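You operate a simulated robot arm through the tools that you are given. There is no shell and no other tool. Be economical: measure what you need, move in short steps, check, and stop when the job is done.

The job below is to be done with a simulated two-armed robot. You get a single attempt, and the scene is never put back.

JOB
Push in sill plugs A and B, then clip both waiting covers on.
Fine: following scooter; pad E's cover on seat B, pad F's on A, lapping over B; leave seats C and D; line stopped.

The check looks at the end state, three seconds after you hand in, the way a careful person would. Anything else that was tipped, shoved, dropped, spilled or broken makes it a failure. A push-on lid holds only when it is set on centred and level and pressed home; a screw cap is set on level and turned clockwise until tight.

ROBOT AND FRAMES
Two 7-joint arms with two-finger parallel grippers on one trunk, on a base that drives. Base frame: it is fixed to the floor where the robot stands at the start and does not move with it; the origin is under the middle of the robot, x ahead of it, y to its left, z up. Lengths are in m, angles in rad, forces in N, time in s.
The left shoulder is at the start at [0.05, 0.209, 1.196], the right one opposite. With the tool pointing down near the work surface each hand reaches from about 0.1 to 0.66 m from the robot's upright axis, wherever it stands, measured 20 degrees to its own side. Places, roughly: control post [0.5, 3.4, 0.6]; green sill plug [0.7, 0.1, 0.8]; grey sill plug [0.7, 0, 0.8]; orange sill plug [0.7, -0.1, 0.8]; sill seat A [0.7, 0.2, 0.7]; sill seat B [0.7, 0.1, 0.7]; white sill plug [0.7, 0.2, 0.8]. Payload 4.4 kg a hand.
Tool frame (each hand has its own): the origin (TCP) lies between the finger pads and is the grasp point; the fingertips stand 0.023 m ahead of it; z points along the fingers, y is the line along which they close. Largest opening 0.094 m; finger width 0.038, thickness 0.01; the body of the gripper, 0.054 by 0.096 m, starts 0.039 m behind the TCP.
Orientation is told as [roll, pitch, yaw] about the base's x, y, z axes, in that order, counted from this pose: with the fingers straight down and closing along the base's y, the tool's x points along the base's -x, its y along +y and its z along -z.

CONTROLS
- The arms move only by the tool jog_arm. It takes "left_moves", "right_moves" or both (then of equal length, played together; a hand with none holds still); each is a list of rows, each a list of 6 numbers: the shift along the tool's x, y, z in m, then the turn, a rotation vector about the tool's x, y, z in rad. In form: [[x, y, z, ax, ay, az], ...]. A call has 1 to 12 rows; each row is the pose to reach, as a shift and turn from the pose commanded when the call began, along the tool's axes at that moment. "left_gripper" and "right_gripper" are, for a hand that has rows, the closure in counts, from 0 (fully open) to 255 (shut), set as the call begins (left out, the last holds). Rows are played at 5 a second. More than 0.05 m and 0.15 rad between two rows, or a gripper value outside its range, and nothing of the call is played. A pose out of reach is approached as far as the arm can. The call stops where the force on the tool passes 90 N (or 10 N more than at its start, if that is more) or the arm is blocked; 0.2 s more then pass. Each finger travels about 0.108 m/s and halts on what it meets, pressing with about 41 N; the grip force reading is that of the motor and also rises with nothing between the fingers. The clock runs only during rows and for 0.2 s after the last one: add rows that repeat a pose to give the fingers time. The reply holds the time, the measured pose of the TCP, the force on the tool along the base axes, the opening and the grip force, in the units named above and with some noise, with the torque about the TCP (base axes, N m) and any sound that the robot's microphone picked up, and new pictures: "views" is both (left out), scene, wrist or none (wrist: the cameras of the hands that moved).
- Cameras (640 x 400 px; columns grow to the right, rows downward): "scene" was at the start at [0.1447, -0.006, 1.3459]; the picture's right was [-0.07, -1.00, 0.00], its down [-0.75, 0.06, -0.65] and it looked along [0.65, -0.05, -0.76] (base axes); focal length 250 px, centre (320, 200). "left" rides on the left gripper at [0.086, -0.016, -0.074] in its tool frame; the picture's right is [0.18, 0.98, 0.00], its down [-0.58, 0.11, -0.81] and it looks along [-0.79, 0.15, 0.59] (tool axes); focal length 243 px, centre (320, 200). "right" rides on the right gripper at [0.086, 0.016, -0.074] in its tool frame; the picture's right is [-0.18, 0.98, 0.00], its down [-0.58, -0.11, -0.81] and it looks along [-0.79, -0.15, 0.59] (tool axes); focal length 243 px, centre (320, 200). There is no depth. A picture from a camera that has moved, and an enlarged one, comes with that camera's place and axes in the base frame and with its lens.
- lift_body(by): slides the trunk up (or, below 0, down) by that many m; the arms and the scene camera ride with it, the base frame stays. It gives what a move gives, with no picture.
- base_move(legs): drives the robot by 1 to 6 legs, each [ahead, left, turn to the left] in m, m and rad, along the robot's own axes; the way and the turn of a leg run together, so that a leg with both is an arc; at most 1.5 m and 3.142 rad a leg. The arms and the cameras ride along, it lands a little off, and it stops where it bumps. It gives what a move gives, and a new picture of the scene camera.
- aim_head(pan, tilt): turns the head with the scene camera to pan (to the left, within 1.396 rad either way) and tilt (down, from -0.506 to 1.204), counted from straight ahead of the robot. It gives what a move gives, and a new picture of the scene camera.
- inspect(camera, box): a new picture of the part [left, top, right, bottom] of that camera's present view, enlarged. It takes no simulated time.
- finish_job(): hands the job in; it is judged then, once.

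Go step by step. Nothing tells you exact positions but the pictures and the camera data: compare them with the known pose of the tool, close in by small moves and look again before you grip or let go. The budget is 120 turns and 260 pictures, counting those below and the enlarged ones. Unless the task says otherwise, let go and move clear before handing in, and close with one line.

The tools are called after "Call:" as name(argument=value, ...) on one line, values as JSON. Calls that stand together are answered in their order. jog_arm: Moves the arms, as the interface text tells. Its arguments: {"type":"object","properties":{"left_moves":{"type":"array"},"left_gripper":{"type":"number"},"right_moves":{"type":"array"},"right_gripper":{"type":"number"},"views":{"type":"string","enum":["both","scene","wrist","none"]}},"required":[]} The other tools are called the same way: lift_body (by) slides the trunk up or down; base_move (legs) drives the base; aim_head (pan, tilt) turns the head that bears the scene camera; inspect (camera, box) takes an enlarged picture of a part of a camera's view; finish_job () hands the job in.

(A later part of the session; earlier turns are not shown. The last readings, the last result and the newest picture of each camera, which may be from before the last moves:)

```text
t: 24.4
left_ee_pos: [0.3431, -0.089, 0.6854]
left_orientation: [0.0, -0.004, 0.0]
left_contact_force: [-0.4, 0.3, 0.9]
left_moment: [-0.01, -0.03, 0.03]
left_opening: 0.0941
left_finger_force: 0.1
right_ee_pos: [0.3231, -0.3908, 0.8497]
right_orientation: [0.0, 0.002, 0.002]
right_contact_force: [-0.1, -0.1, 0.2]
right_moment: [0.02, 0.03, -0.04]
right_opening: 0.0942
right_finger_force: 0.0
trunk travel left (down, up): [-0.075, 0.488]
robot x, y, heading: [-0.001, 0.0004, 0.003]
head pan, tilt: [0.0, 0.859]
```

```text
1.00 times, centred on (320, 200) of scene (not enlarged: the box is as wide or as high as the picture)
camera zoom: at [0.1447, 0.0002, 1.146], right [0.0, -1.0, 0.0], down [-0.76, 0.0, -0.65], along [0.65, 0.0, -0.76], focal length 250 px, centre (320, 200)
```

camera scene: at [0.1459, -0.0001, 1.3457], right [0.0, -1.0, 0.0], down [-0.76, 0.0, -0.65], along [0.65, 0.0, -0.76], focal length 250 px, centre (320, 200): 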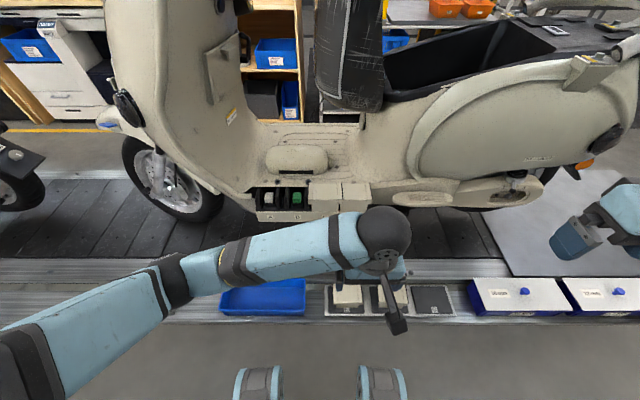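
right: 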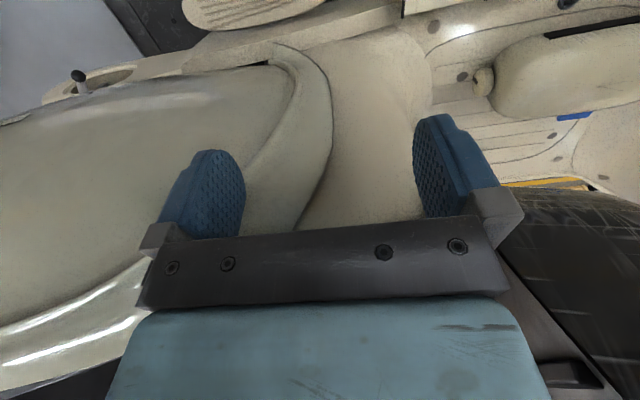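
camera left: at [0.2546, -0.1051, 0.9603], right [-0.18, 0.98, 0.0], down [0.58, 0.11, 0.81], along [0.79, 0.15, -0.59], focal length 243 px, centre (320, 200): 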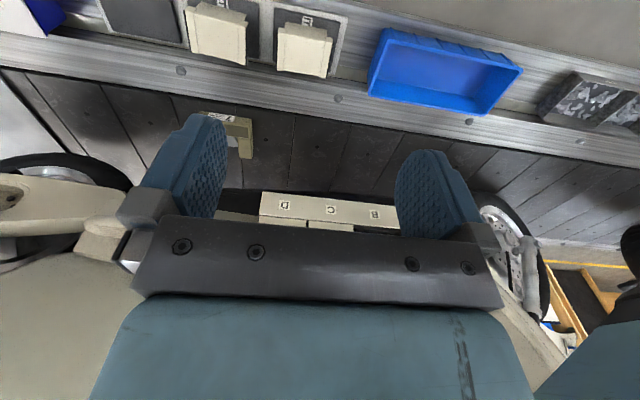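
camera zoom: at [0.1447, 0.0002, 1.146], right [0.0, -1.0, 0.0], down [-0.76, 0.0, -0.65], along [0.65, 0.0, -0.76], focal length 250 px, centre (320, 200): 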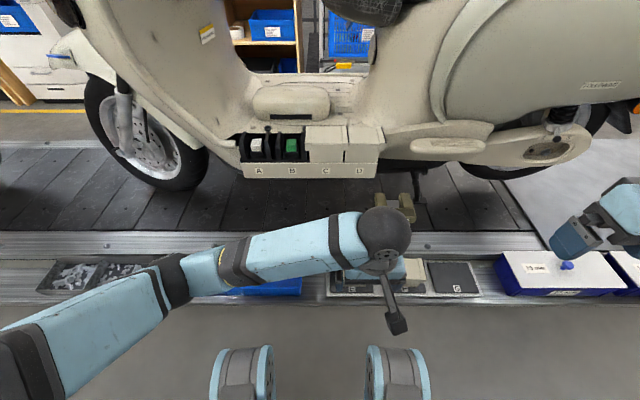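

Call:
inspect(camera="left", box=[240, 45, 360, 150])

Call:
inspect(camera="left", box=[115, 25, 245, 130])

Call:
inspect(camera="scene", box=[230, 115, 390, 185])

```text
3.81 times, centred on (300, 98) of left
camera zoom: at [0.2548, -0.1051, 0.7604], right [-0.18, 0.98, 0.0], down [0.58, 0.11, 0.81], along [0.79, 0.15, -0.59], focal length 924 px, centre (396, 590)
```

zoom: 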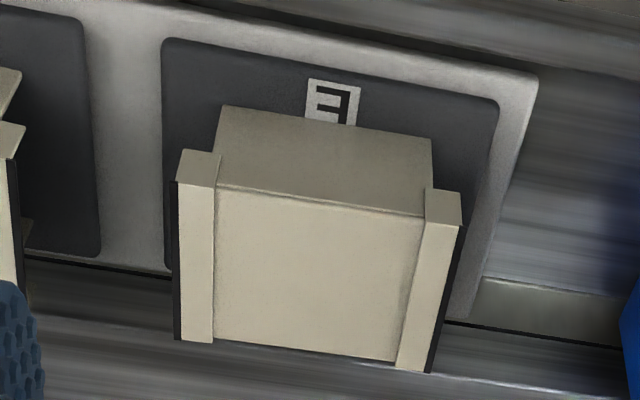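

```text
3.81 times, centred on (180, 78) of left
camera zoom: at [0.2548, -0.1051, 0.7604], right [-0.18, 0.98, 0.0], down [0.58, 0.11, 0.81], along [0.79, 0.15, -0.59], focal length 924 px, centre (853, 667)
```

zoom: 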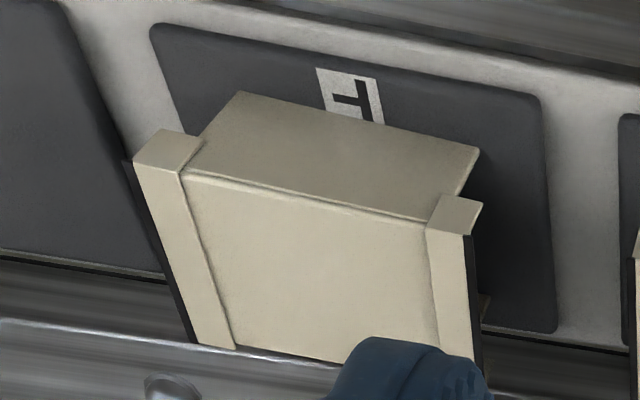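

```text
4.00 times, centred on (310, 150) of scene
camera zoom: at [0.1447, 0.0002, 1.146], right [0.0, -1.0, 0.0], down [-0.76, 0.0, -0.65], along [0.65, 0.0, -0.76], focal length 999 px, centre (360, 400)
```

zoom: 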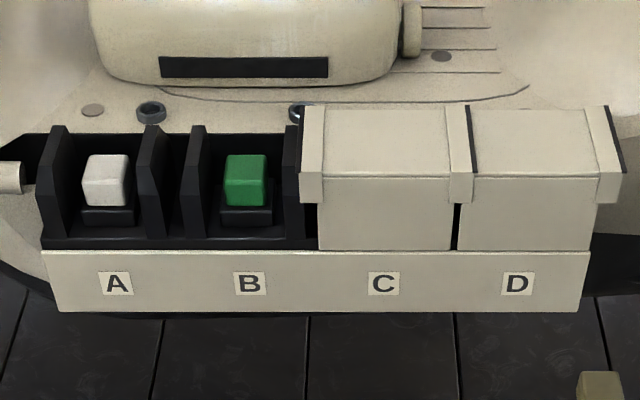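

The rear of the seats has a finger gap: floorboard edge is at (x 0.704, z 0.765), below the cover tops (0.79, rear x 0.691). Cover E: top z≈0.446, x 0.445–0.514, y centre −0.097, no yaw. I go above it, turning the left tool −90° so it closes along x.

Call:
jog_arm(left_moves=[[-0.015, 0, 0, 0, 0, 0.14], [-0.03, 0, 0, 0, 0, 0.28], [-0.045, 0, 0, 0, 0, 0.42], [-0.06, 0, 0, 0, 0, 0.56], [-0.075, 0, 0.01, 0, 0, 0.7], [-0.09, 0, 0.02, 0, 0, 0.84], [-0.105, 0, 0.03, 0, 0, 0.98], [-0.12, -0.003, 0.04, 0, 0, 1.12], [-0.136, -0.006, 0.05, 0, 0, 1.26], [-0.136, -0.008, 0.06, 0, 0, 1.4], [-0.136, -0.008, 0.075, 0, 0, 1.5708], [-0.136, -0.008, 0.085, 0, 0, 1.5708]], views="both")

```text
refused: row 11 steps farther than a row can; nothing moved
```

Call:
jog_arm(left_moves=[[-0.015, 0, 0, 0, 0, 0.145], [-0.03, 0, 0, 0, 0, 0.29], [-0.045, 0, 0, 0, 0, 0.435], [-0.06, 0, 0, 0, 0, 0.58], [-0.075, 0, 0.01, 0, 0, 0.725], [-0.09, 0, 0.02, 0, 0, 0.87], [-0.105, 0, 0.03, 0, 0, 1.015], [-0.12, -0.003, 0.04, 0, 0, 1.16], [-0.136, -0.006, 0.05, 0, 0, 1.305], [-0.136, -0.008, 0.06, 0, 0, 1.45], [-0.136, -0.008, 0.085, 0, 0, 1.5708], [-0.136, -0.008, 0.085, 0, 0, 1.5708]], views="both")

```text
t: 27.0
left_ee_pos: [0.4798, -0.097, 0.6007]
left_orientation: [0.003, -0.001, -1.573]
left_contact_force: [0.3, -0.9, 0.7]
left_moment: [0.01, 0.01, 0.02]
left_opening: 0.094
left_finger_force: 0.0
right_ee_pos: [0.3224, -0.3912, 0.8498]
right_orientation: [0.0, 0.0, 0.002]
right_contact_force: [0.3, 0.6, 0.2]
right_moment: [-0.01, -0.01, 0.01]
right_opening: 0.094
right_finger_force: 0.0
trunk travel left (down, up): [-0.075, 0.488]
robot x, y, heading: [-0.0032, 0.0015, -0.001]
head pan, tilt: [0.0, 0.859]
camera scene: at [0.1448, 0.0001, 1.1459], right [0.0, -1.0, 0.0], down [-0.76, 0.0, -0.65], along [0.65, 0.0, -0.76], focal length 250 px, centre (320, 200)
camera left: at [0.4617, -0.0094, 0.6761], right [0.98, 0.18, 0.0], down [0.11, -0.58, 0.81], along [0.15, -0.79, -0.59], focal length 243 px, centre (320, 200)
```

scene: 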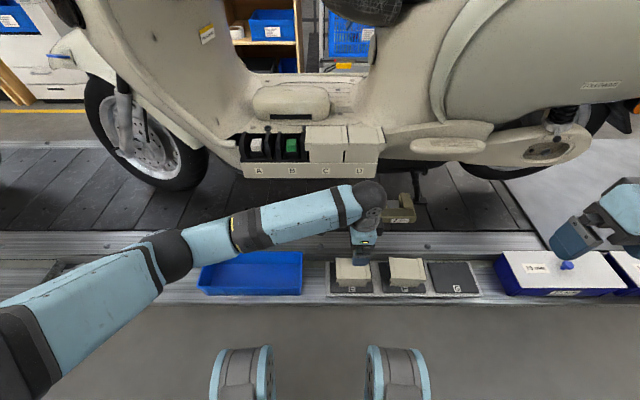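
left: 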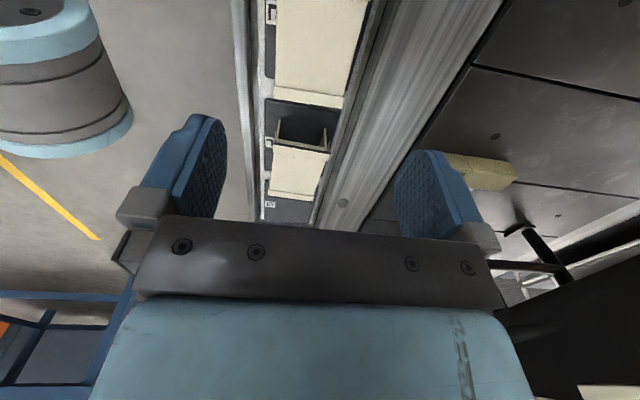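

Call:
inspect(camera="left", box=[230, 0, 400, 106])

Call:
inspect(camera="left", box=[240, 90, 360, 230])

Call:
inspect(camera="scene", box=[310, 230, 450, 318])

```text
3.76 times, centred on (315, 53) of left
camera zoom: at [0.4617, -0.0094, 0.6761], right [0.98, 0.18, 0.0], down [0.11, -0.58, 0.81], along [0.15, -0.79, -0.59], focal length 913 px, centre (339, 753)
```

zoom: 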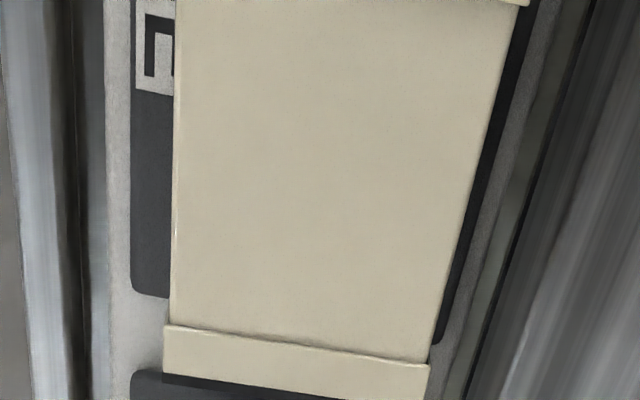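

```text
2.86 times, centred on (300, 160) of left
camera zoom: at [0.4617, -0.0094, 0.6761], right [0.98, 0.18, 0.0], down [0.11, -0.58, 0.81], along [0.15, -0.79, -0.59], focal length 693 px, centre (377, 314)
```

zoom: 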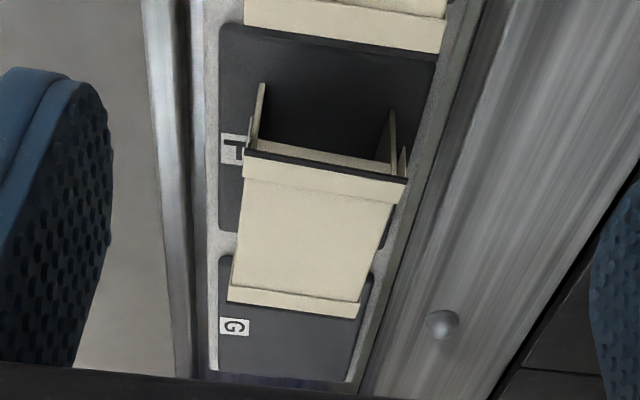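

```text
4.55 times, centred on (380, 274) of scene
camera zoom: at [0.1448, 0.0001, 1.1459], right [0.0, -1.0, 0.0], down [-0.76, 0.0, -0.65], along [0.65, 0.0, -0.76], focal length 1135 px, centre (47, -136)
```

zoom: 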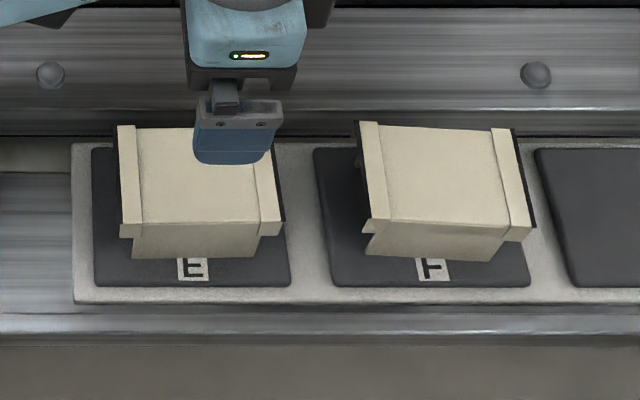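

The cover is an inverted U with front and rear walls, so front–rear gripping works. Hand is centred above E at (0.480, −0.097); I descend so the fingertips are ~15 mm below the top, then check.

Call:
jog_arm(left_moves=[[0, 0, 0.045, 0, 0, 0], [0, 0, 0.09, 0, 0, 0], [0, 0, 0.12, 0, 0, 0], [0, 0, 0.135, 0, 0, 0], [0, 0, 0.145, 0, 0, 0], [0, 0, 0.145, 0, 0, 0]], views="wrist")

Call:
inspect(camera="scene", box=[310, 230, 450, 318])

Call:
inspect(camera="left", box=[160, 60, 480, 260])

```text
t: 28.4
left_ee_pos: [0.4791, -0.0946, 0.4551]
left_orientation: [0.004, 0.0, -1.572]
left_contact_force: [0.3, 0.3, -0.2]
left_moment: [-0.02, -0.01, -0.02]
left_opening: 0.0938
left_finger_force: 0.1
right_ee_pos: [0.3226, -0.3916, 0.8502]
right_orientation: [0.0, 0.0, 0.002]
right_contact_force: [-0.2, -0.5, 0.3]
right_moment: [-0.01, -0.02, 0.04]
right_opening: 0.0939
right_finger_force: 0.1
trunk travel left (down, up): [-0.075, 0.488]
robot x, y, heading: [-0.0021, 0.0015, 0.003]
head pan, tilt: [0.0, 0.859]
camera left: at [0.4622, -0.0085, 0.5313], right [0.98, 0.18, 0.0], down [0.11, -0.58, 0.81], along [0.15, -0.79, -0.59], focal length 243 px, centre (320, 200)
```

left: 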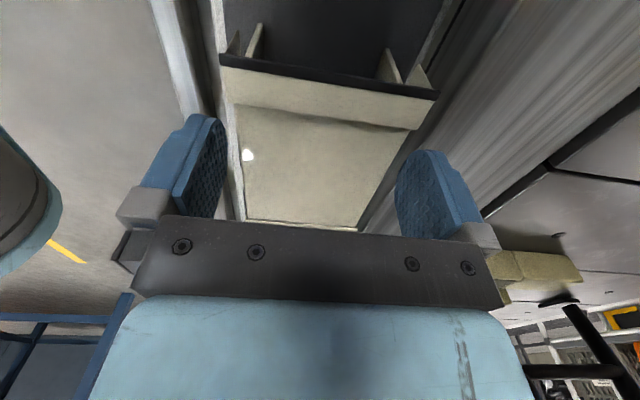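

```text
4.55 times, centred on (380, 274) of scene
camera zoom: at [0.1448, 0.0001, 1.1459], right [0.0, -1.0, 0.0], down [-0.76, 0.0, -0.65], along [0.65, 0.0, -0.76], focal length 1135 px, centre (47, -136)
```

zoom: 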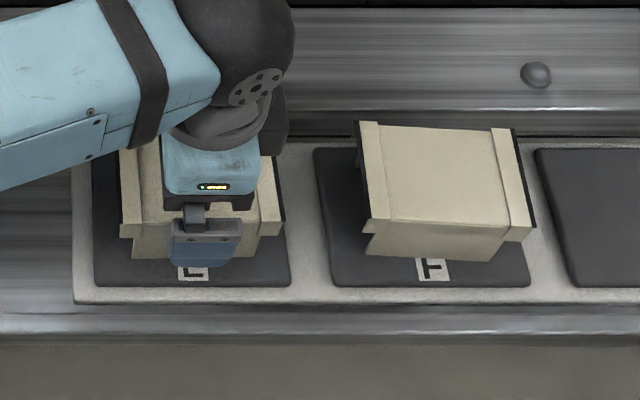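

```text
2.00 times, centred on (320, 160) of left
camera zoom: at [0.4622, -0.0085, 0.5313], right [0.98, 0.18, 0.0], down [0.11, -0.58, 0.81], along [0.15, -0.79, -0.59], focal length 485 px, centre (320, 280)
```

zoom: 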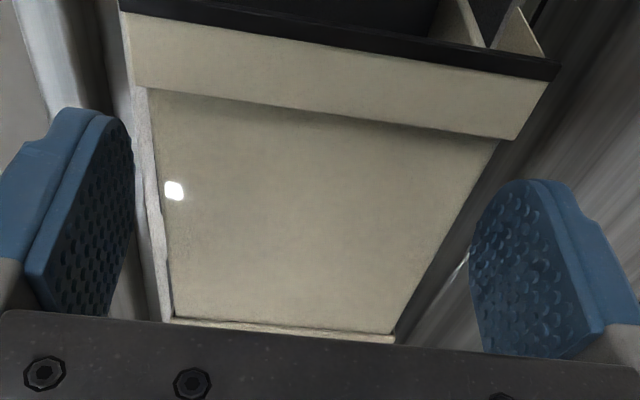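

Fingers straddle E well. I close the gripper and lift slightly.

Call:
jog_arm(left_moves=[[0, 0, 0, 0, 0, 0], [0, 0, 0, 0, 0, 0], [0, 0, 0, 0, 0, 0], [0, 0, 0, 0, 0, 0]], left_gripper=255, views="none")

Call:
jog_arm(left_moves=[[0, 0, -0.01, 0, 0, 0], [0, 0, -0.04, 0, 0, 0], [0, 0, -0.08, 0, 0, 0], [0, 0, -0.08, 0, 0, 0]], views="both")

Call:
inspect(camera="scene", box=[300, 200, 440, 288])

```text
t: 29.4
left_ee_pos: [0.4789, -0.0955, 0.456]
left_orientation: [0.004, -0.001, -1.572]
left_contact_force: [0.2, -0.5, -1.0]
left_moment: [-0.01, -0.02, 0.01]
left_opening: 0.0655
left_finger_force: 41.3
right_ee_pos: [0.3227, -0.3915, 0.8499]
right_orientation: [-0.001, 0.0, 0.0]
right_contact_force: [0.5, 0.1, -0.3]
right_moment: [0.02, 0.0, -0.03]
right_opening: 0.0941
right_finger_force: 0.2
trunk travel left (down, up): [-0.075, 0.488]
robot x, y, heading: [0.0016, 0.0017, 0.003]
head pan, tilt: [0.0, 0.859]
```

```text
t: 30.4
left_ee_pos: [0.4773, -0.0972, 0.5372]
left_orientation: [0.004, 0.0, -1.572]
left_contact_force: [-0.4, 0.1, -1.3]
left_moment: [-0.02, 0.0, 0.01]
left_opening: 0.0655
left_finger_force: 40.7
right_ee_pos: [0.3239, -0.391, 0.8492]
right_orientation: [-0.001, 0.001, 0.001]
right_contact_force: [0.3, -0.2, 0.1]
right_moment: [-0.03, -0.04, -0.03]
right_opening: 0.0939
right_finger_force: 0.0
trunk travel left (down, up): [-0.075, 0.488]
robot x, y, heading: [-0.0011, -0.0004, -0.003]
head pan, tilt: [0.0, 0.859]
camera scene: at [0.1449, 0.0001, 1.1459], right [0.0, -1.0, 0.0], down [-0.76, 0.0, -0.65], along [0.65, 0.0, -0.76], focal length 250 px, centre (320, 200)
camera left: at [0.4609, -0.0106, 0.6132], right [0.98, 0.18, 0.0], down [0.11, -0.58, 0.81], along [0.15, -0.79, -0.59], focal length 243 px, centre (320, 200)
```

scene: 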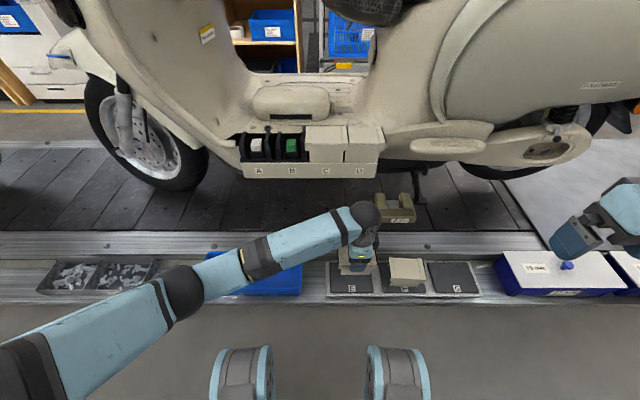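
left: 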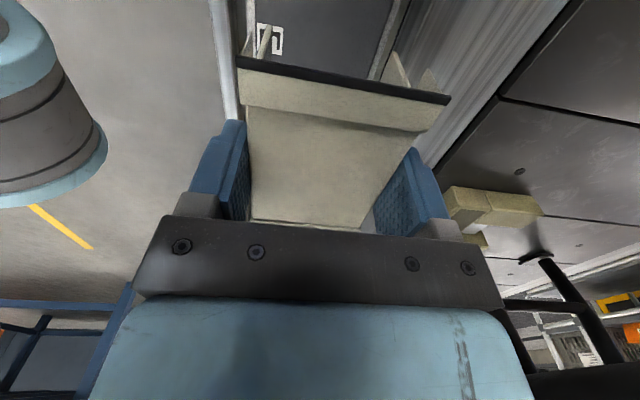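

```text
4.55 times, centred on (370, 244) of scene
camera zoom: at [0.1449, 0.0001, 1.1459], right [0.0, -1.0, 0.0], down [-0.76, 0.0, -0.65], along [0.65, 0.0, -0.76], focal length 1135 px, centre (93, 0)
```

zoom: 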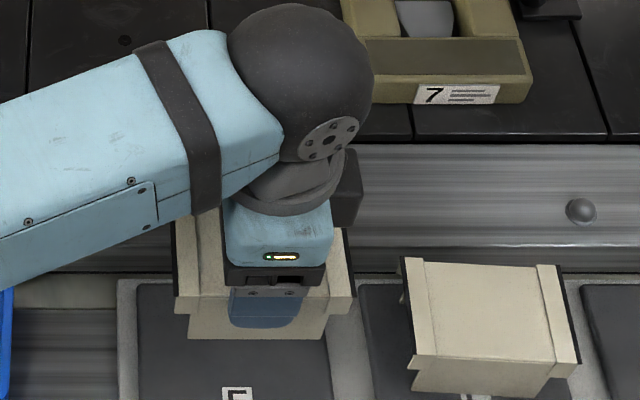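

E is gripped (depth 0.0655) and level, its body top 10 mm below the TCP. I raise the trunk back and then carry it above seat B.

Call:
lift_body(by=0.2)

Call:
jog_arm(left_moves=[[0, 0, -0.045, 0, 0, 0], [0, 0, -0.09, 0, 0, 0], [0.02, 0.01, -0.13, 0, 0, 0], [0.04, 0.03, -0.165, 0, 0, 0], [0.07, 0.06, -0.165, 0, 0, 0], [0.1, 0.09, -0.165, 0, 0, 0], [0.13, 0.125, -0.165, 0, 0, 0], [0.155, 0.155, -0.165, 0, 0, 0], [0.169, 0.18, -0.165, 0, 0, 0], [0.169, 0.18, -0.165, 0, 0, 0]], views="both")

Call:
inspect(camera="scene", box=[230, 130, 390, 230])

Call:
inspect(camera="left", box=[180, 0, 500, 200])

```text
t: 32.6
left_ee_pos: [0.4777, -0.0982, 0.7374]
left_orientation: [0.002, 0.0, -1.57]
left_contact_force: [-0.8, 0.8, -0.9]
left_moment: [0.04, 0.0, -0.01]
left_opening: 0.0653
left_finger_force: 40.7
right_ee_pos: [0.3233, -0.3908, 1.0492]
right_orientation: [0.0, 0.001, 0.001]
right_contact_force: [-0.8, 0.4, 0.1]
right_moment: [-0.01, -0.01, -0.02]
right_opening: 0.0938
right_finger_force: 0.1
trunk travel left (down, up): [-0.275, 0.288]
robot x, y, heading: [-0.0015, 0.0004, 0.002]
head pan, tilt: [0.0, 0.859]
```

```text
t: 34.8
left_ee_pos: [0.6571, 0.0688, 0.905]
left_orientation: [0.004, -0.001, -1.571]
left_contact_force: [0.4, -0.2, -0.1]
left_moment: [0.03, -0.01, 0.01]
left_opening: 0.0654
left_finger_force: 41.2
right_ee_pos: [0.3227, -0.3913, 1.0497]
right_orientation: [0.0, -0.002, 0.002]
right_contact_force: [0.3, -0.2, -0.5]
right_moment: [-0.01, 0.0, 0.01]
right_opening: 0.094
right_finger_force: 0.1
trunk travel left (down, up): [-0.275, 0.288]
robot x, y, heading: [0.0045, -0.0008, 0.0]
head pan, tilt: [0.0, 0.859]
camera scene: at [0.1447, 0.0001, 1.3459], right [0.0, -1.0, 0.0], down [-0.76, 0.0, -0.65], along [0.65, 0.0, -0.76], focal length 250 px, centre (320, 200)
camera left: at [0.6406, 0.1565, 0.9803], right [0.98, 0.18, 0.0], down [0.11, -0.58, 0.81], along [0.15, -0.79, -0.59], focal length 243 px, centre (320, 200)
```

scene: 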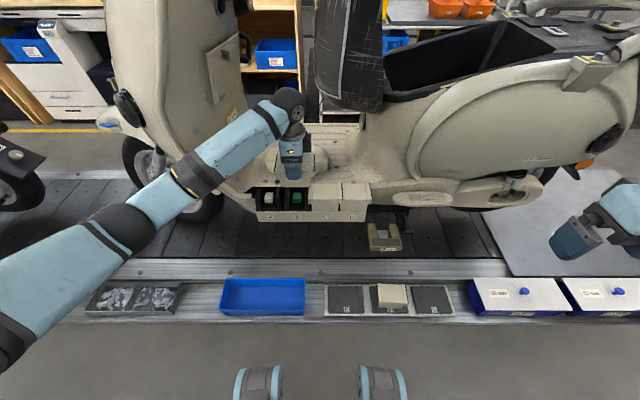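
left: 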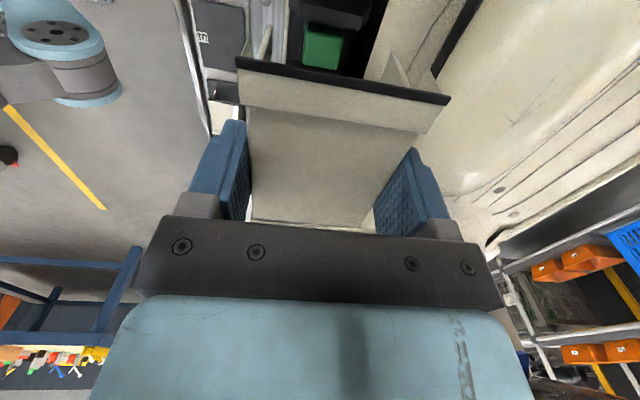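

```text
4.00 times, centred on (310, 180) of scene
camera zoom: at [0.1447, 0.0001, 1.3459], right [0.0, -1.0, 0.0], down [-0.76, 0.0, -0.65], along [0.65, 0.0, -0.76], focal length 999 px, centre (360, 280)
```

zoom: 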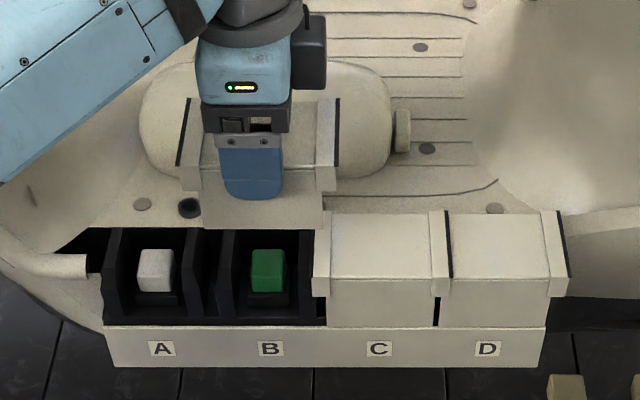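

```text
2.00 times, centred on (340, 100) of left
camera zoom: at [0.6406, 0.1565, 0.9803], right [0.98, 0.18, 0.0], down [0.11, -0.58, 0.81], along [0.15, -0.79, -0.59], focal length 485 px, centre (280, 400)
```

zoom: 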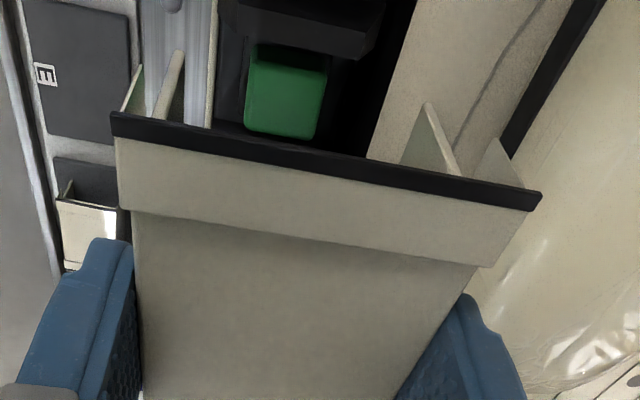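

Cover E hovers above B. I zoom in to compare it with cover C's edges precisely before lowering.

Call:
inspect(camera="scene", box=[270, 150, 330, 190])

Call:
inspect(camera="scene", box=[300, 175, 380, 220])

```text
10.00 times, centred on (300, 170) of scene
camera zoom: at [0.1447, 0.0001, 1.3459], right [0.0, -1.0, 0.0], down [-0.76, 0.0, -0.65], along [0.65, 0.0, -0.76], focal length 2498 px, centre (520, 500)
```

zoom: 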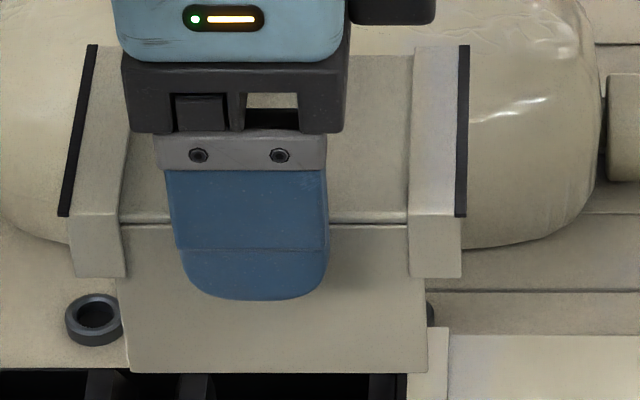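

```text
8.00 times, centred on (340, 198) of scene
camera zoom: at [0.1447, 0.0001, 1.3459], right [0.0, -1.0, 0.0], down [-0.76, 0.0, -0.65], along [0.65, 0.0, -0.76], focal length 1998 px, centre (160, 220)
```

zoom: 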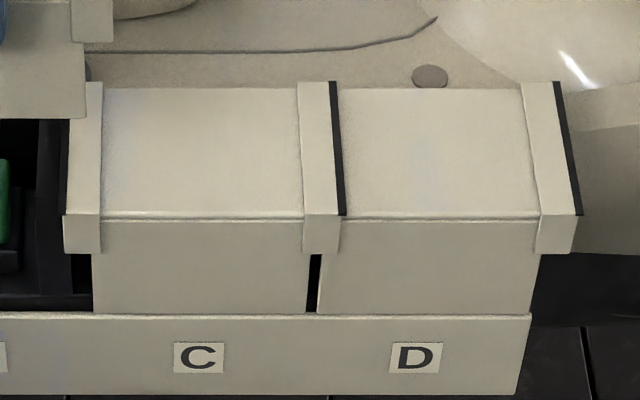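

Held cover is level; aligned target is TCP ≈ (0.658, 0.0740), final z ≈ 0.794. I lower to 0.83 and look.

Call:
jog_arm(left_moves=[[0.005, 0.001, 0.02, 0, 0, 0], [0.005, 0.001, 0.045, 0, 0, 0], [0.005, 0.001, 0.06, 0, 0, 0], [0.005, 0.001, 0.072, 0, 0, 0], [0.005, 0.001, 0.072, 0, 0, 0]], views="wrist")

Call:
inspect(camera="scene", box=[255, 160, 345, 216])

Call:
inspect(camera="left", box=[200, 0, 480, 150])

```text
t: 36.0
left_ee_pos: [0.6577, 0.0772, 0.8326]
left_orientation: [0.005, 0.0, -1.571]
left_contact_force: [8.9, 0.2, 1.4]
left_moment: [0.01, -0.54, -0.13]
left_opening: 0.0657
left_finger_force: 41.0
right_ee_pos: [0.3226, -0.3914, 1.0493]
right_orientation: [-0.001, 0.001, 0.004]
right_contact_force: [-0.1, -0.5, -0.3]
right_moment: [0.0, -0.04, 0.0]
right_opening: 0.0942
right_finger_force: 0.2
trunk travel left (down, up): [-0.275, 0.288]
robot x, y, heading: [0.004, 0.003, 0.004]
head pan, tilt: [0.0, 0.859]
camera left: at [0.6404, 0.1636, 0.907], right [0.98, 0.18, 0.01], down [0.11, -0.58, 0.81], along [0.15, -0.79, -0.59], focal length 243 px, centre (320, 200)
```

left: 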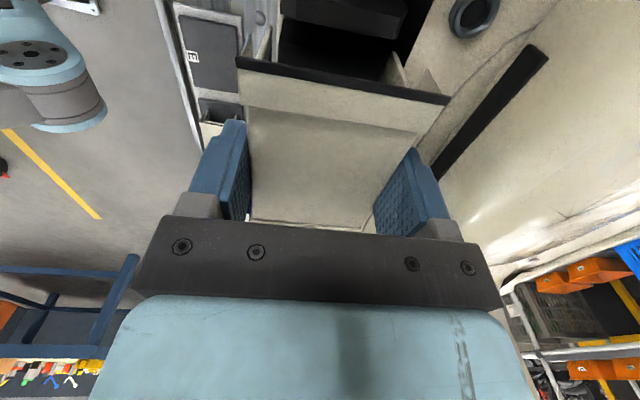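

```text
7.11 times, centred on (300, 188) of scene
camera zoom: at [0.1453, 0.0001, 1.3459], right [0.0, -1.0, 0.0], down [-0.76, 0.0, -0.65], along [0.65, 0.0, -0.76], focal length 1776 px, centre (462, 285)
```

zoom: 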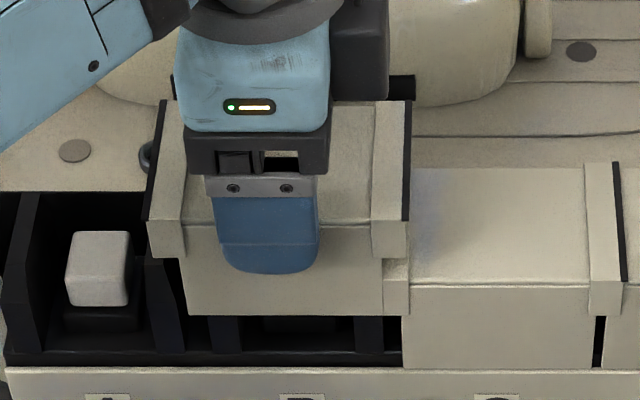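

```text
2.29 times, centred on (340, 75) of left
camera zoom: at [0.6404, 0.1636, 0.907], right [0.98, 0.18, 0.01], down [0.11, -0.58, 0.81], along [0.15, -0.79, -0.59], focal length 555 px, centre (274, 486)
```

zoom: 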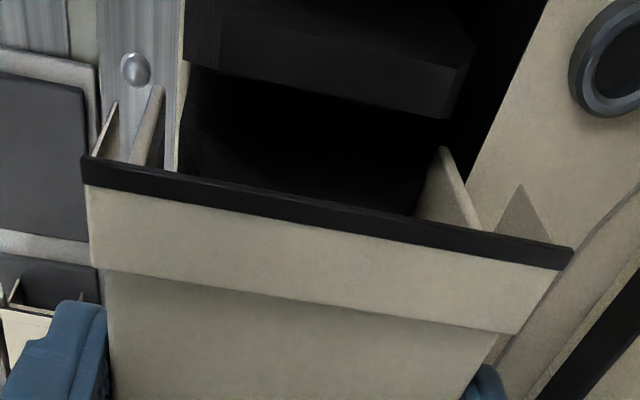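

The cover is about 2.5 mm too far +y (ribs centre y≈0.0716) and ~1.5 mm too near the robot, matching the +x contact force. I correct and check the force before lowering more.

Call:
jog_arm(left_moves=[[0, 0, -0.006, 0, 0, 0], [-0.0025, 0.002, -0.006, 0, 0, 0], [-0.0025, 0.002, -0.002, 0, 0, 0], [-0.0025, 0.002, 0.002, 0, 0, 0], [-0.0025, 0.002, 0.002, 0, 0, 0]], views="none")

Call:
inspect(camera="scene", box=[255, 160, 345, 216])

```text
t: 37.2
left_ee_pos: [0.6609, 0.074, 0.8287]
left_orientation: [0.004, -0.001, -1.57]
left_contact_force: [-0.5, 0.2, -1.3]
left_moment: [-0.01, -0.01, -0.03]
left_opening: 0.0656
left_finger_force: 41.3
right_ee_pos: [0.3234, -0.3913, 1.0504]
right_orientation: [0.0, -0.001, 0.002]
right_contact_force: [-0.2, -0.9, 0.1]
right_moment: [0.03, 0.04, -0.03]
right_opening: 0.094
right_finger_force: 0.0
trunk travel left (down, up): [-0.275, 0.288]
robot x, y, heading: [0.0015, -0.0024, 0.005]
head pan, tilt: [0.0, 0.859]
```

```text
7.11 times, centred on (300, 188) of scene
camera zoom: at [0.1449, 0.0001, 1.3459], right [0.0, -1.0, 0.0], down [-0.76, 0.0, -0.65], along [0.65, 0.0, -0.76], focal length 1776 px, centre (462, 285)
```

zoom: 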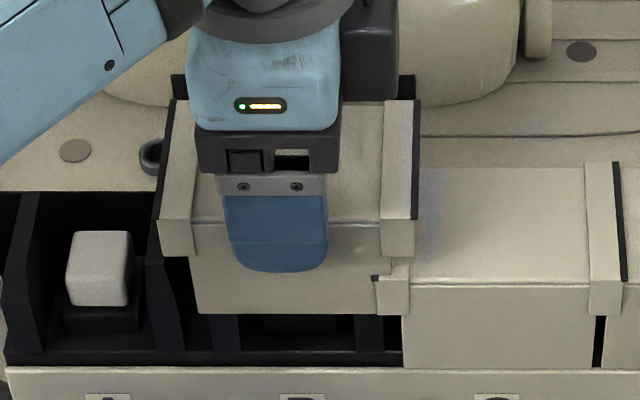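

Contact is gone and alignment is within about 1 mm. I nudge +1 mm in y and lower gently.

Call:
jog_arm(left_moves=[[0.001, 0, 0.004, 0, 0, 0], [0.001, 0, 0.008, 0, 0, 0], [0.001, 0, 0.012, 0, 0, 0], [0.001, 0, 0.016, 0, 0, 0], [0.001, 0, 0.016, 0, 0, 0]], views="wrist")

Call:
inspect(camera="scene", box=[255, 160, 345, 216])

```text
t: 38.4
left_ee_pos: [0.6605, 0.0758, 0.8141]
left_orientation: [0.004, 0.0, -1.57]
left_contact_force: [0.0, -0.8, -0.2]
left_moment: [-0.02, 0.01, -0.01]
left_opening: 0.0653
left_finger_force: 41.1
right_ee_pos: [0.3239, -0.3903, 1.0496]
right_orientation: [0.001, 0.0, 0.001]
right_contact_force: [-0.4, 0.1, 0.1]
right_moment: [0.0, -0.04, 0.01]
right_opening: 0.0939
right_finger_force: 0.0
trunk travel left (down, up): [-0.275, 0.288]
robot x, y, heading: [-0.0014, 0.0003, 0.003]
head pan, tilt: [0.0, 0.859]
camera left: at [0.643, 0.1618, 0.8887], right [0.98, 0.18, 0.0], down [0.11, -0.58, 0.81], along [0.15, -0.79, -0.59], focal length 243 px, centre (320, 200)
```

left: 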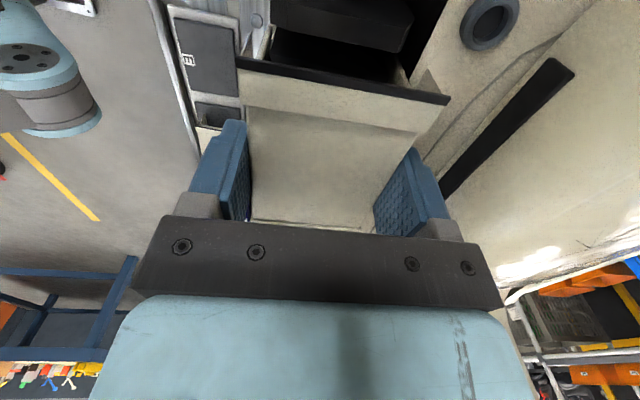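

```text
7.11 times, centred on (300, 188) of scene
camera zoom: at [0.1449, 0.0001, 1.3459], right [0.0, -1.0, 0.0], down [-0.76, 0.0, -0.65], along [0.65, 0.0, -0.76], focal length 1776 px, centre (462, 285)
```

zoom: 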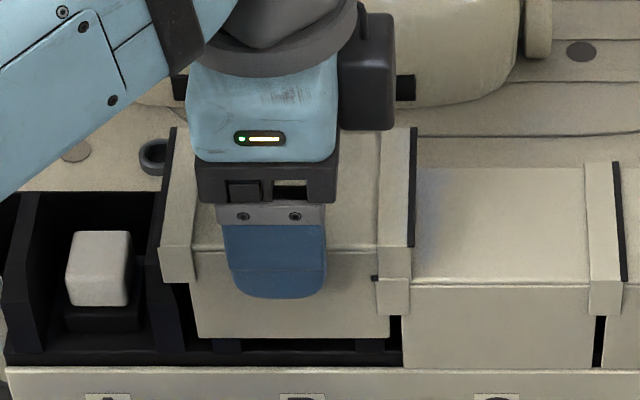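

No contact yet. B's apron should move about 1.5 mm toward C to match the C–D gap; I do that and continue down in small steps.

Call:
jog_arm(left_moves=[[-0.0015, 0, 0.002, 0, 0, 0], [-0.0015, 0, 0.005, 0, 0, 0], [-0.0015, 0, 0.008, 0, 0, 0], [-0.0015, 0, 0.011, 0, 0, 0], [-0.0015, 0, 0.011, 0, 0, 0]], views="none")

Call:
inspect(camera="scene", box=[255, 160, 345, 216])

Call:
inspect(camera="left", box=[200, 0, 480, 150])

```text
t: 39.6
left_ee_pos: [0.6599, 0.0746, 0.8036]
left_orientation: [0.003, 0.0, -1.572]
left_contact_force: [0.5, -0.2, -0.7]
left_moment: [0.0, 0.02, 0.02]
left_opening: 0.0654
left_finger_force: 40.9
right_ee_pos: [0.3232, -0.3904, 1.0501]
right_orientation: [0.0, 0.0, 0.001]
right_contact_force: [0.5, 0.0, -0.3]
right_moment: [-0.01, 0.0, -0.02]
right_opening: 0.0941
right_finger_force: 0.1
trunk travel left (down, up): [-0.275, 0.288]
robot x, y, heading: [-0.0013, 0.003, 0.002]
head pan, tilt: [0.0, 0.859]
```

```text
7.11 times, centred on (300, 188) of scene
camera zoom: at [0.1449, 0.0001, 1.3459], right [0.0, -1.0, 0.0], down [-0.76, 0.0, -0.65], along [0.65, 0.0, -0.76], focal length 1776 px, centre (462, 285)
```

zoom: 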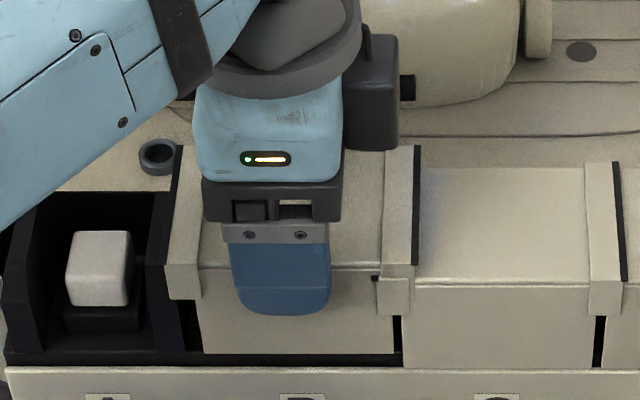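

```text
2.29 times, centred on (340, 75) of left
camera zoom: at [0.6431, 0.1606, 0.8779], right [0.98, 0.18, 0.0], down [0.11, -0.58, 0.81], along [0.15, -0.79, -0.59], focal length 555 px, centre (274, 486)
```

zoom: 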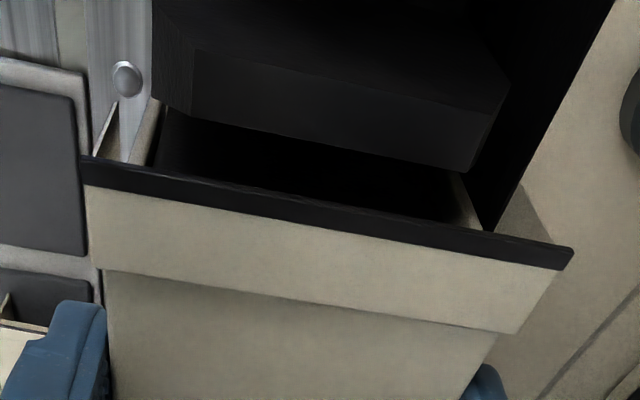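

Aligned: gap to C matches C–D. I press down further while held.

Call:
jog_arm(left_moves=[[0, 0, 0.003, 0, 0, 0], [0, 0, 0.006, 0, 0, 0], [0, 0, 0.008, 0, 0, 0], [0, 0, 0.01, 0, 0, 0], [0, 0, 0.01, 0, 0, 0]], views="none")

Call:
inspect(camera="scene", box=[255, 160, 345, 216])

```text
t: 40.8
left_ee_pos: [0.6607, 0.0738, 0.7922]
left_orientation: [0.005, -0.002, -1.57]
left_contact_force: [-0.8, 0.5, 3.4]
left_moment: [-0.01, 0.12, -0.01]
left_opening: 0.0654
left_finger_force: 40.7
right_ee_pos: [0.3228, -0.3909, 1.0508]
right_orientation: [0.0, -0.001, 0.003]
right_contact_force: [-0.4, -0.5, 0.4]
right_moment: [0.0, 0.02, 0.01]
right_opening: 0.094
right_finger_force: 0.0
trunk travel left (down, up): [-0.275, 0.288]
robot x, y, heading: [-0.0003, -0.0014, -0.001]
head pan, tilt: [0.0, 0.859]
```

```text
7.11 times, centred on (300, 188) of scene
camera zoom: at [0.1444, 0.0001, 1.346], right [0.0, -1.0, 0.0], down [-0.76, 0.0, -0.65], along [0.65, 0.0, -0.76], focal length 1776 px, centre (462, 285)
```

zoom: 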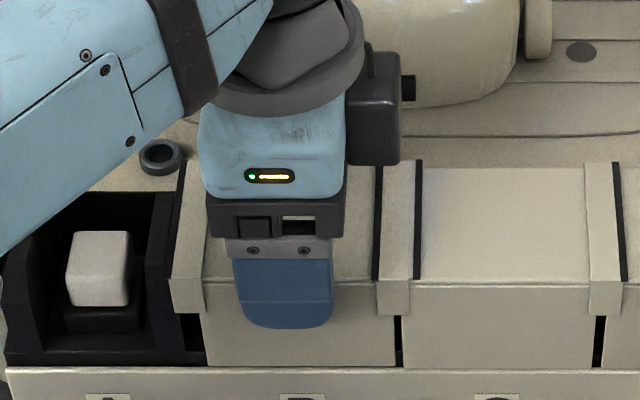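

A black edge now shows at B's right strip; I zoom in to understand how B and C's strips overlap.

Call:
inspect(camera="scene", box=[294, 178, 350, 213])

Call:
inspect(camera="left", box=[200, 0, 480, 230])

```text
11.43 times, centred on (322, 196) of scene
camera zoom: at [0.1444, 0.0001, 1.346], right [0.0, -1.0, 0.0], down [-0.76, 0.0, -0.65], along [0.65, 0.0, -0.76], focal length 2855 px, centre (297, 251)
```

zoom: 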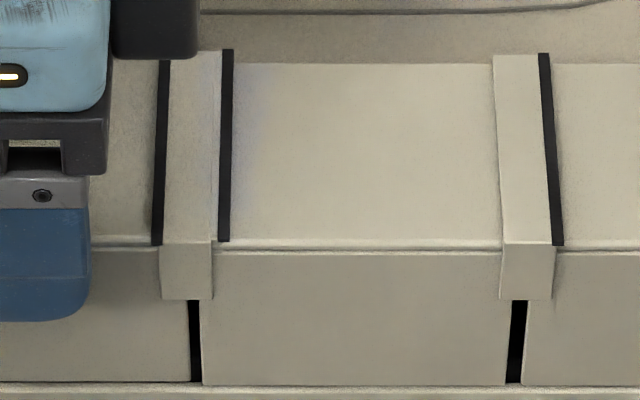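

```text
1.74 times, centred on (340, 115) of left
camera zoom: at [0.6435, 0.16, 0.8685], right [0.98, 0.18, 0.0], down [0.11, -0.58, 0.81], along [0.15, -0.79, -0.59], focal length 422 px, centre (285, 348)
```

zoom: 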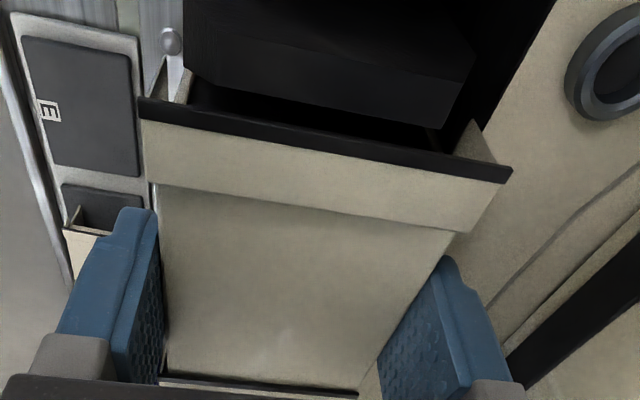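

The strips of B and C overlap at nearly equal height; I bring the right hand's camera in front to see the lap from a lower angle before pressing.

Call:
jog_arm(right_moves=[[-0.01, 0.04, 0.01, 0, 0, 0], [-0.02, 0.08, 0.03, 0, 0, 0], [-0.03, 0.12, 0.05, 0, 0, 0], [-0.04, 0.16, 0.07, 0, 0, 0], [-0.05, 0.2, 0.09, 0, 0, 0], [-0.06, 0.235, 0.12, 0, 0, 0], [-0.07, 0.265, 0.15, 0, 0, 0], [-0.08, 0.29, 0.18, 0, 0, 0], [-0.08, 0.29, 0.18, 0, 0, 0]], views="both")

Call:
inspect(camera="right", box=[300, 130, 440, 220])

```text
t: 42.8
left_ee_pos: [0.6607, 0.0739, 0.7934]
left_orientation: [0.005, 0.001, -1.569]
left_contact_force: [1.9, -2.1, 6.3]
left_moment: [-0.1, 0.15, 0.05]
left_opening: 0.0655
left_finger_force: 41.1
right_ee_pos: [0.4017, -0.1001, 0.8696]
right_orientation: [0.0, -0.001, 0.002]
right_contact_force: [-0.2, -0.1, -0.1]
right_moment: [0.0, 0.02, 0.0]
right_opening: 0.0937
right_finger_force: 0.1
right hand out of reach, approached as far as the arm can: row 1
trunk travel left (down, up): [-0.275, 0.288]
robot x, y, heading: [-0.0018, -0.0022, 0.006]
head pan, tilt: [0.0, 0.859]
camera scene: at [0.1443, -0.0001, 1.346], right [0.0, -1.0, 0.0], down [-0.76, 0.0, -0.65], along [0.65, 0.0, -0.76], focal length 250 px, centre (320, 200)
camera right: at [0.3135, -0.0835, 0.9438], right [0.18, 0.98, 0.0], down [0.58, -0.11, 0.81], along [0.79, -0.15, -0.59], focal length 243 px, centre (320, 200)
```

scene: 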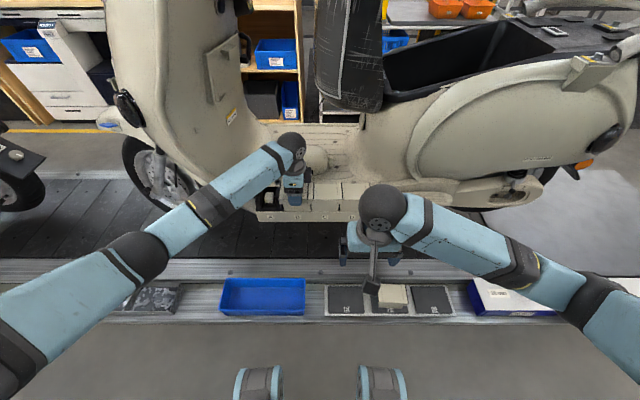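
right: 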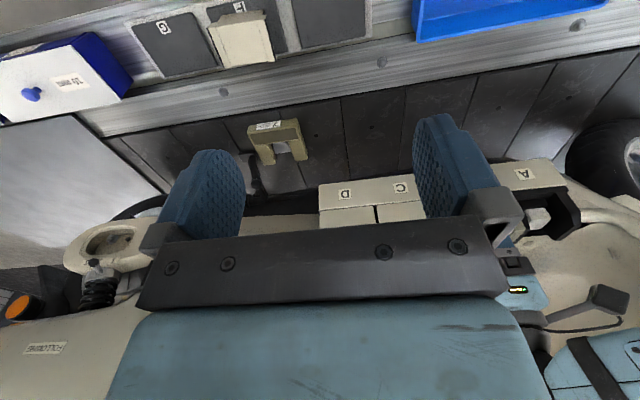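

```text
4.44 times, centred on (370, 175) of right
camera zoom: at [0.3135, -0.0835, 0.9438], right [0.18, 0.98, 0.0], down [0.58, -0.11, 0.81], along [0.79, -0.15, -0.59], focal length 1078 px, centre (98, 311)
```

zoom: 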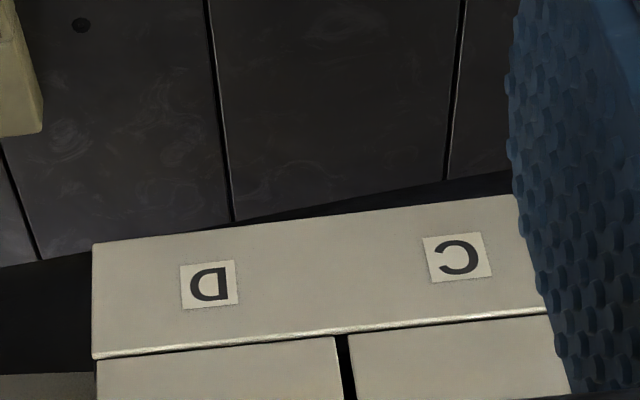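

Call:
jog_arm(right_moves=[[0, 0.03, -0.02, 0, 0, 0], [0, 0.06, -0.04, 0, 0, 0], [0, 0.085, -0.06, 0, 0, 0], [0, 0.085, -0.08, 0, 0, 0], [0, 0.085, -0.08, 0, 0, 0]], views="wrist")

Call:
inspect(camera="right", box=[260, 125, 420, 225])

```text
t: 44.0
left_ee_pos: [0.6612, 0.0736, 0.7928]
left_orientation: [0.005, -0.001, -1.571]
left_contact_force: [-0.6, 0.4, 6.6]
left_moment: [-0.04, 0.15, -0.03]
left_opening: 0.0655
left_finger_force: 41.4
right_ee_pos: [0.4016, -0.0156, 0.9506]
right_orientation: [0.0, -0.001, 0.001]
right_contact_force: [-0.6, -0.5, -0.5]
right_moment: [-0.01, 0.01, 0.07]
right_opening: 0.0935
right_finger_force: 0.1
trunk travel left (down, up): [-0.275, 0.288]
robot x, y, heading: [-0.002, -0.0007, -0.001]
head pan, tilt: [0.0, 0.859]
camera right: at [0.3141, 0.001, 1.025], right [0.18, 0.98, 0.0], down [0.58, -0.11, 0.81], along [0.79, -0.15, -0.59], focal length 243 px, centre (320, 200)
```

right: 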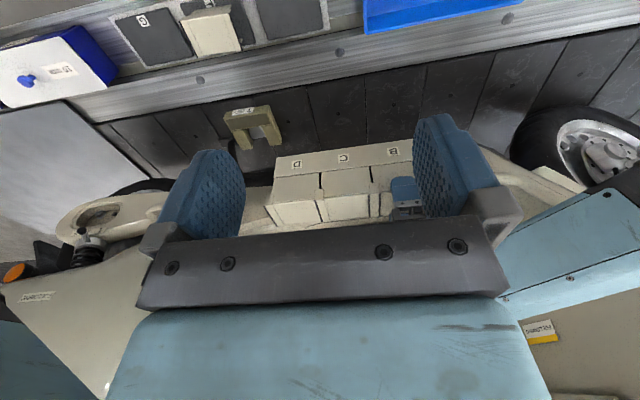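

```text
4.00 times, centred on (340, 175) of right
camera zoom: at [0.3141, 0.001, 1.025], right [0.18, 0.98, 0.0], down [0.58, -0.11, 0.81], along [0.79, -0.15, -0.59], focal length 970 px, centre (240, 300)
```

zoom: 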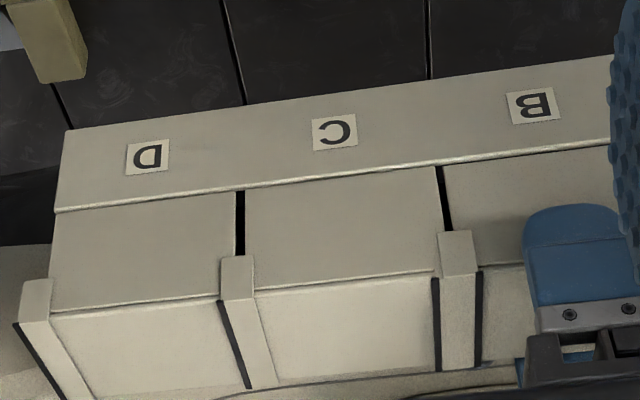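

Call:
inspect(camera="right", box=[350, 170, 405, 225])

Call:
inspect(camera="right", box=[300, 175, 355, 225])

```text
7.27 times, centred on (378, 198) of right
camera zoom: at [0.3141, 0.001, 1.025], right [0.18, 0.98, 0.0], down [0.58, -0.11, 0.81], along [0.79, -0.15, -0.59], focal length 1764 px, centre (-98, 218)
```

zoom: 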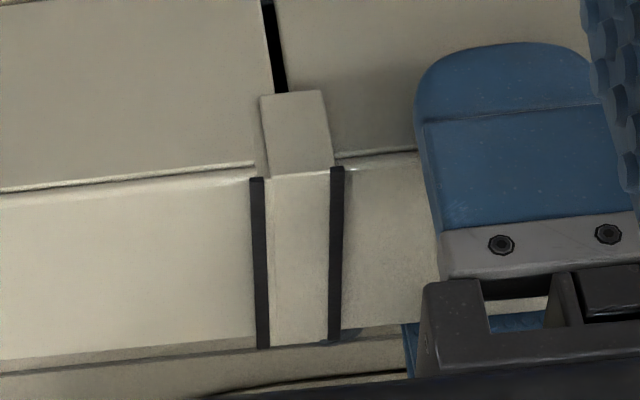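

```text
8.00 times, centred on (328, 200) of right
camera zoom: at [0.3141, 0.001, 1.025], right [0.18, 0.98, 0.0], down [0.58, -0.11, 0.81], along [0.79, -0.15, -0.59], focal length 1941 px, centre (260, 200)
```

zoom: 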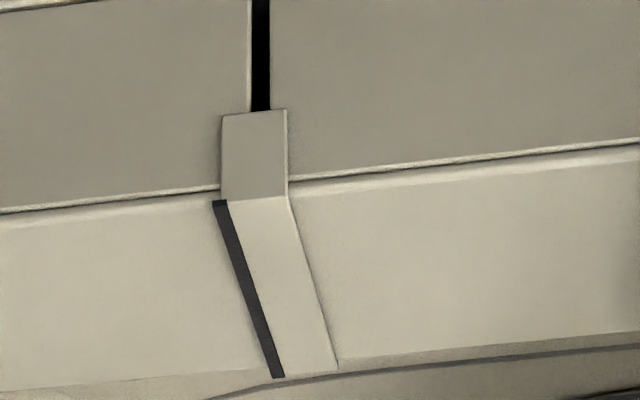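

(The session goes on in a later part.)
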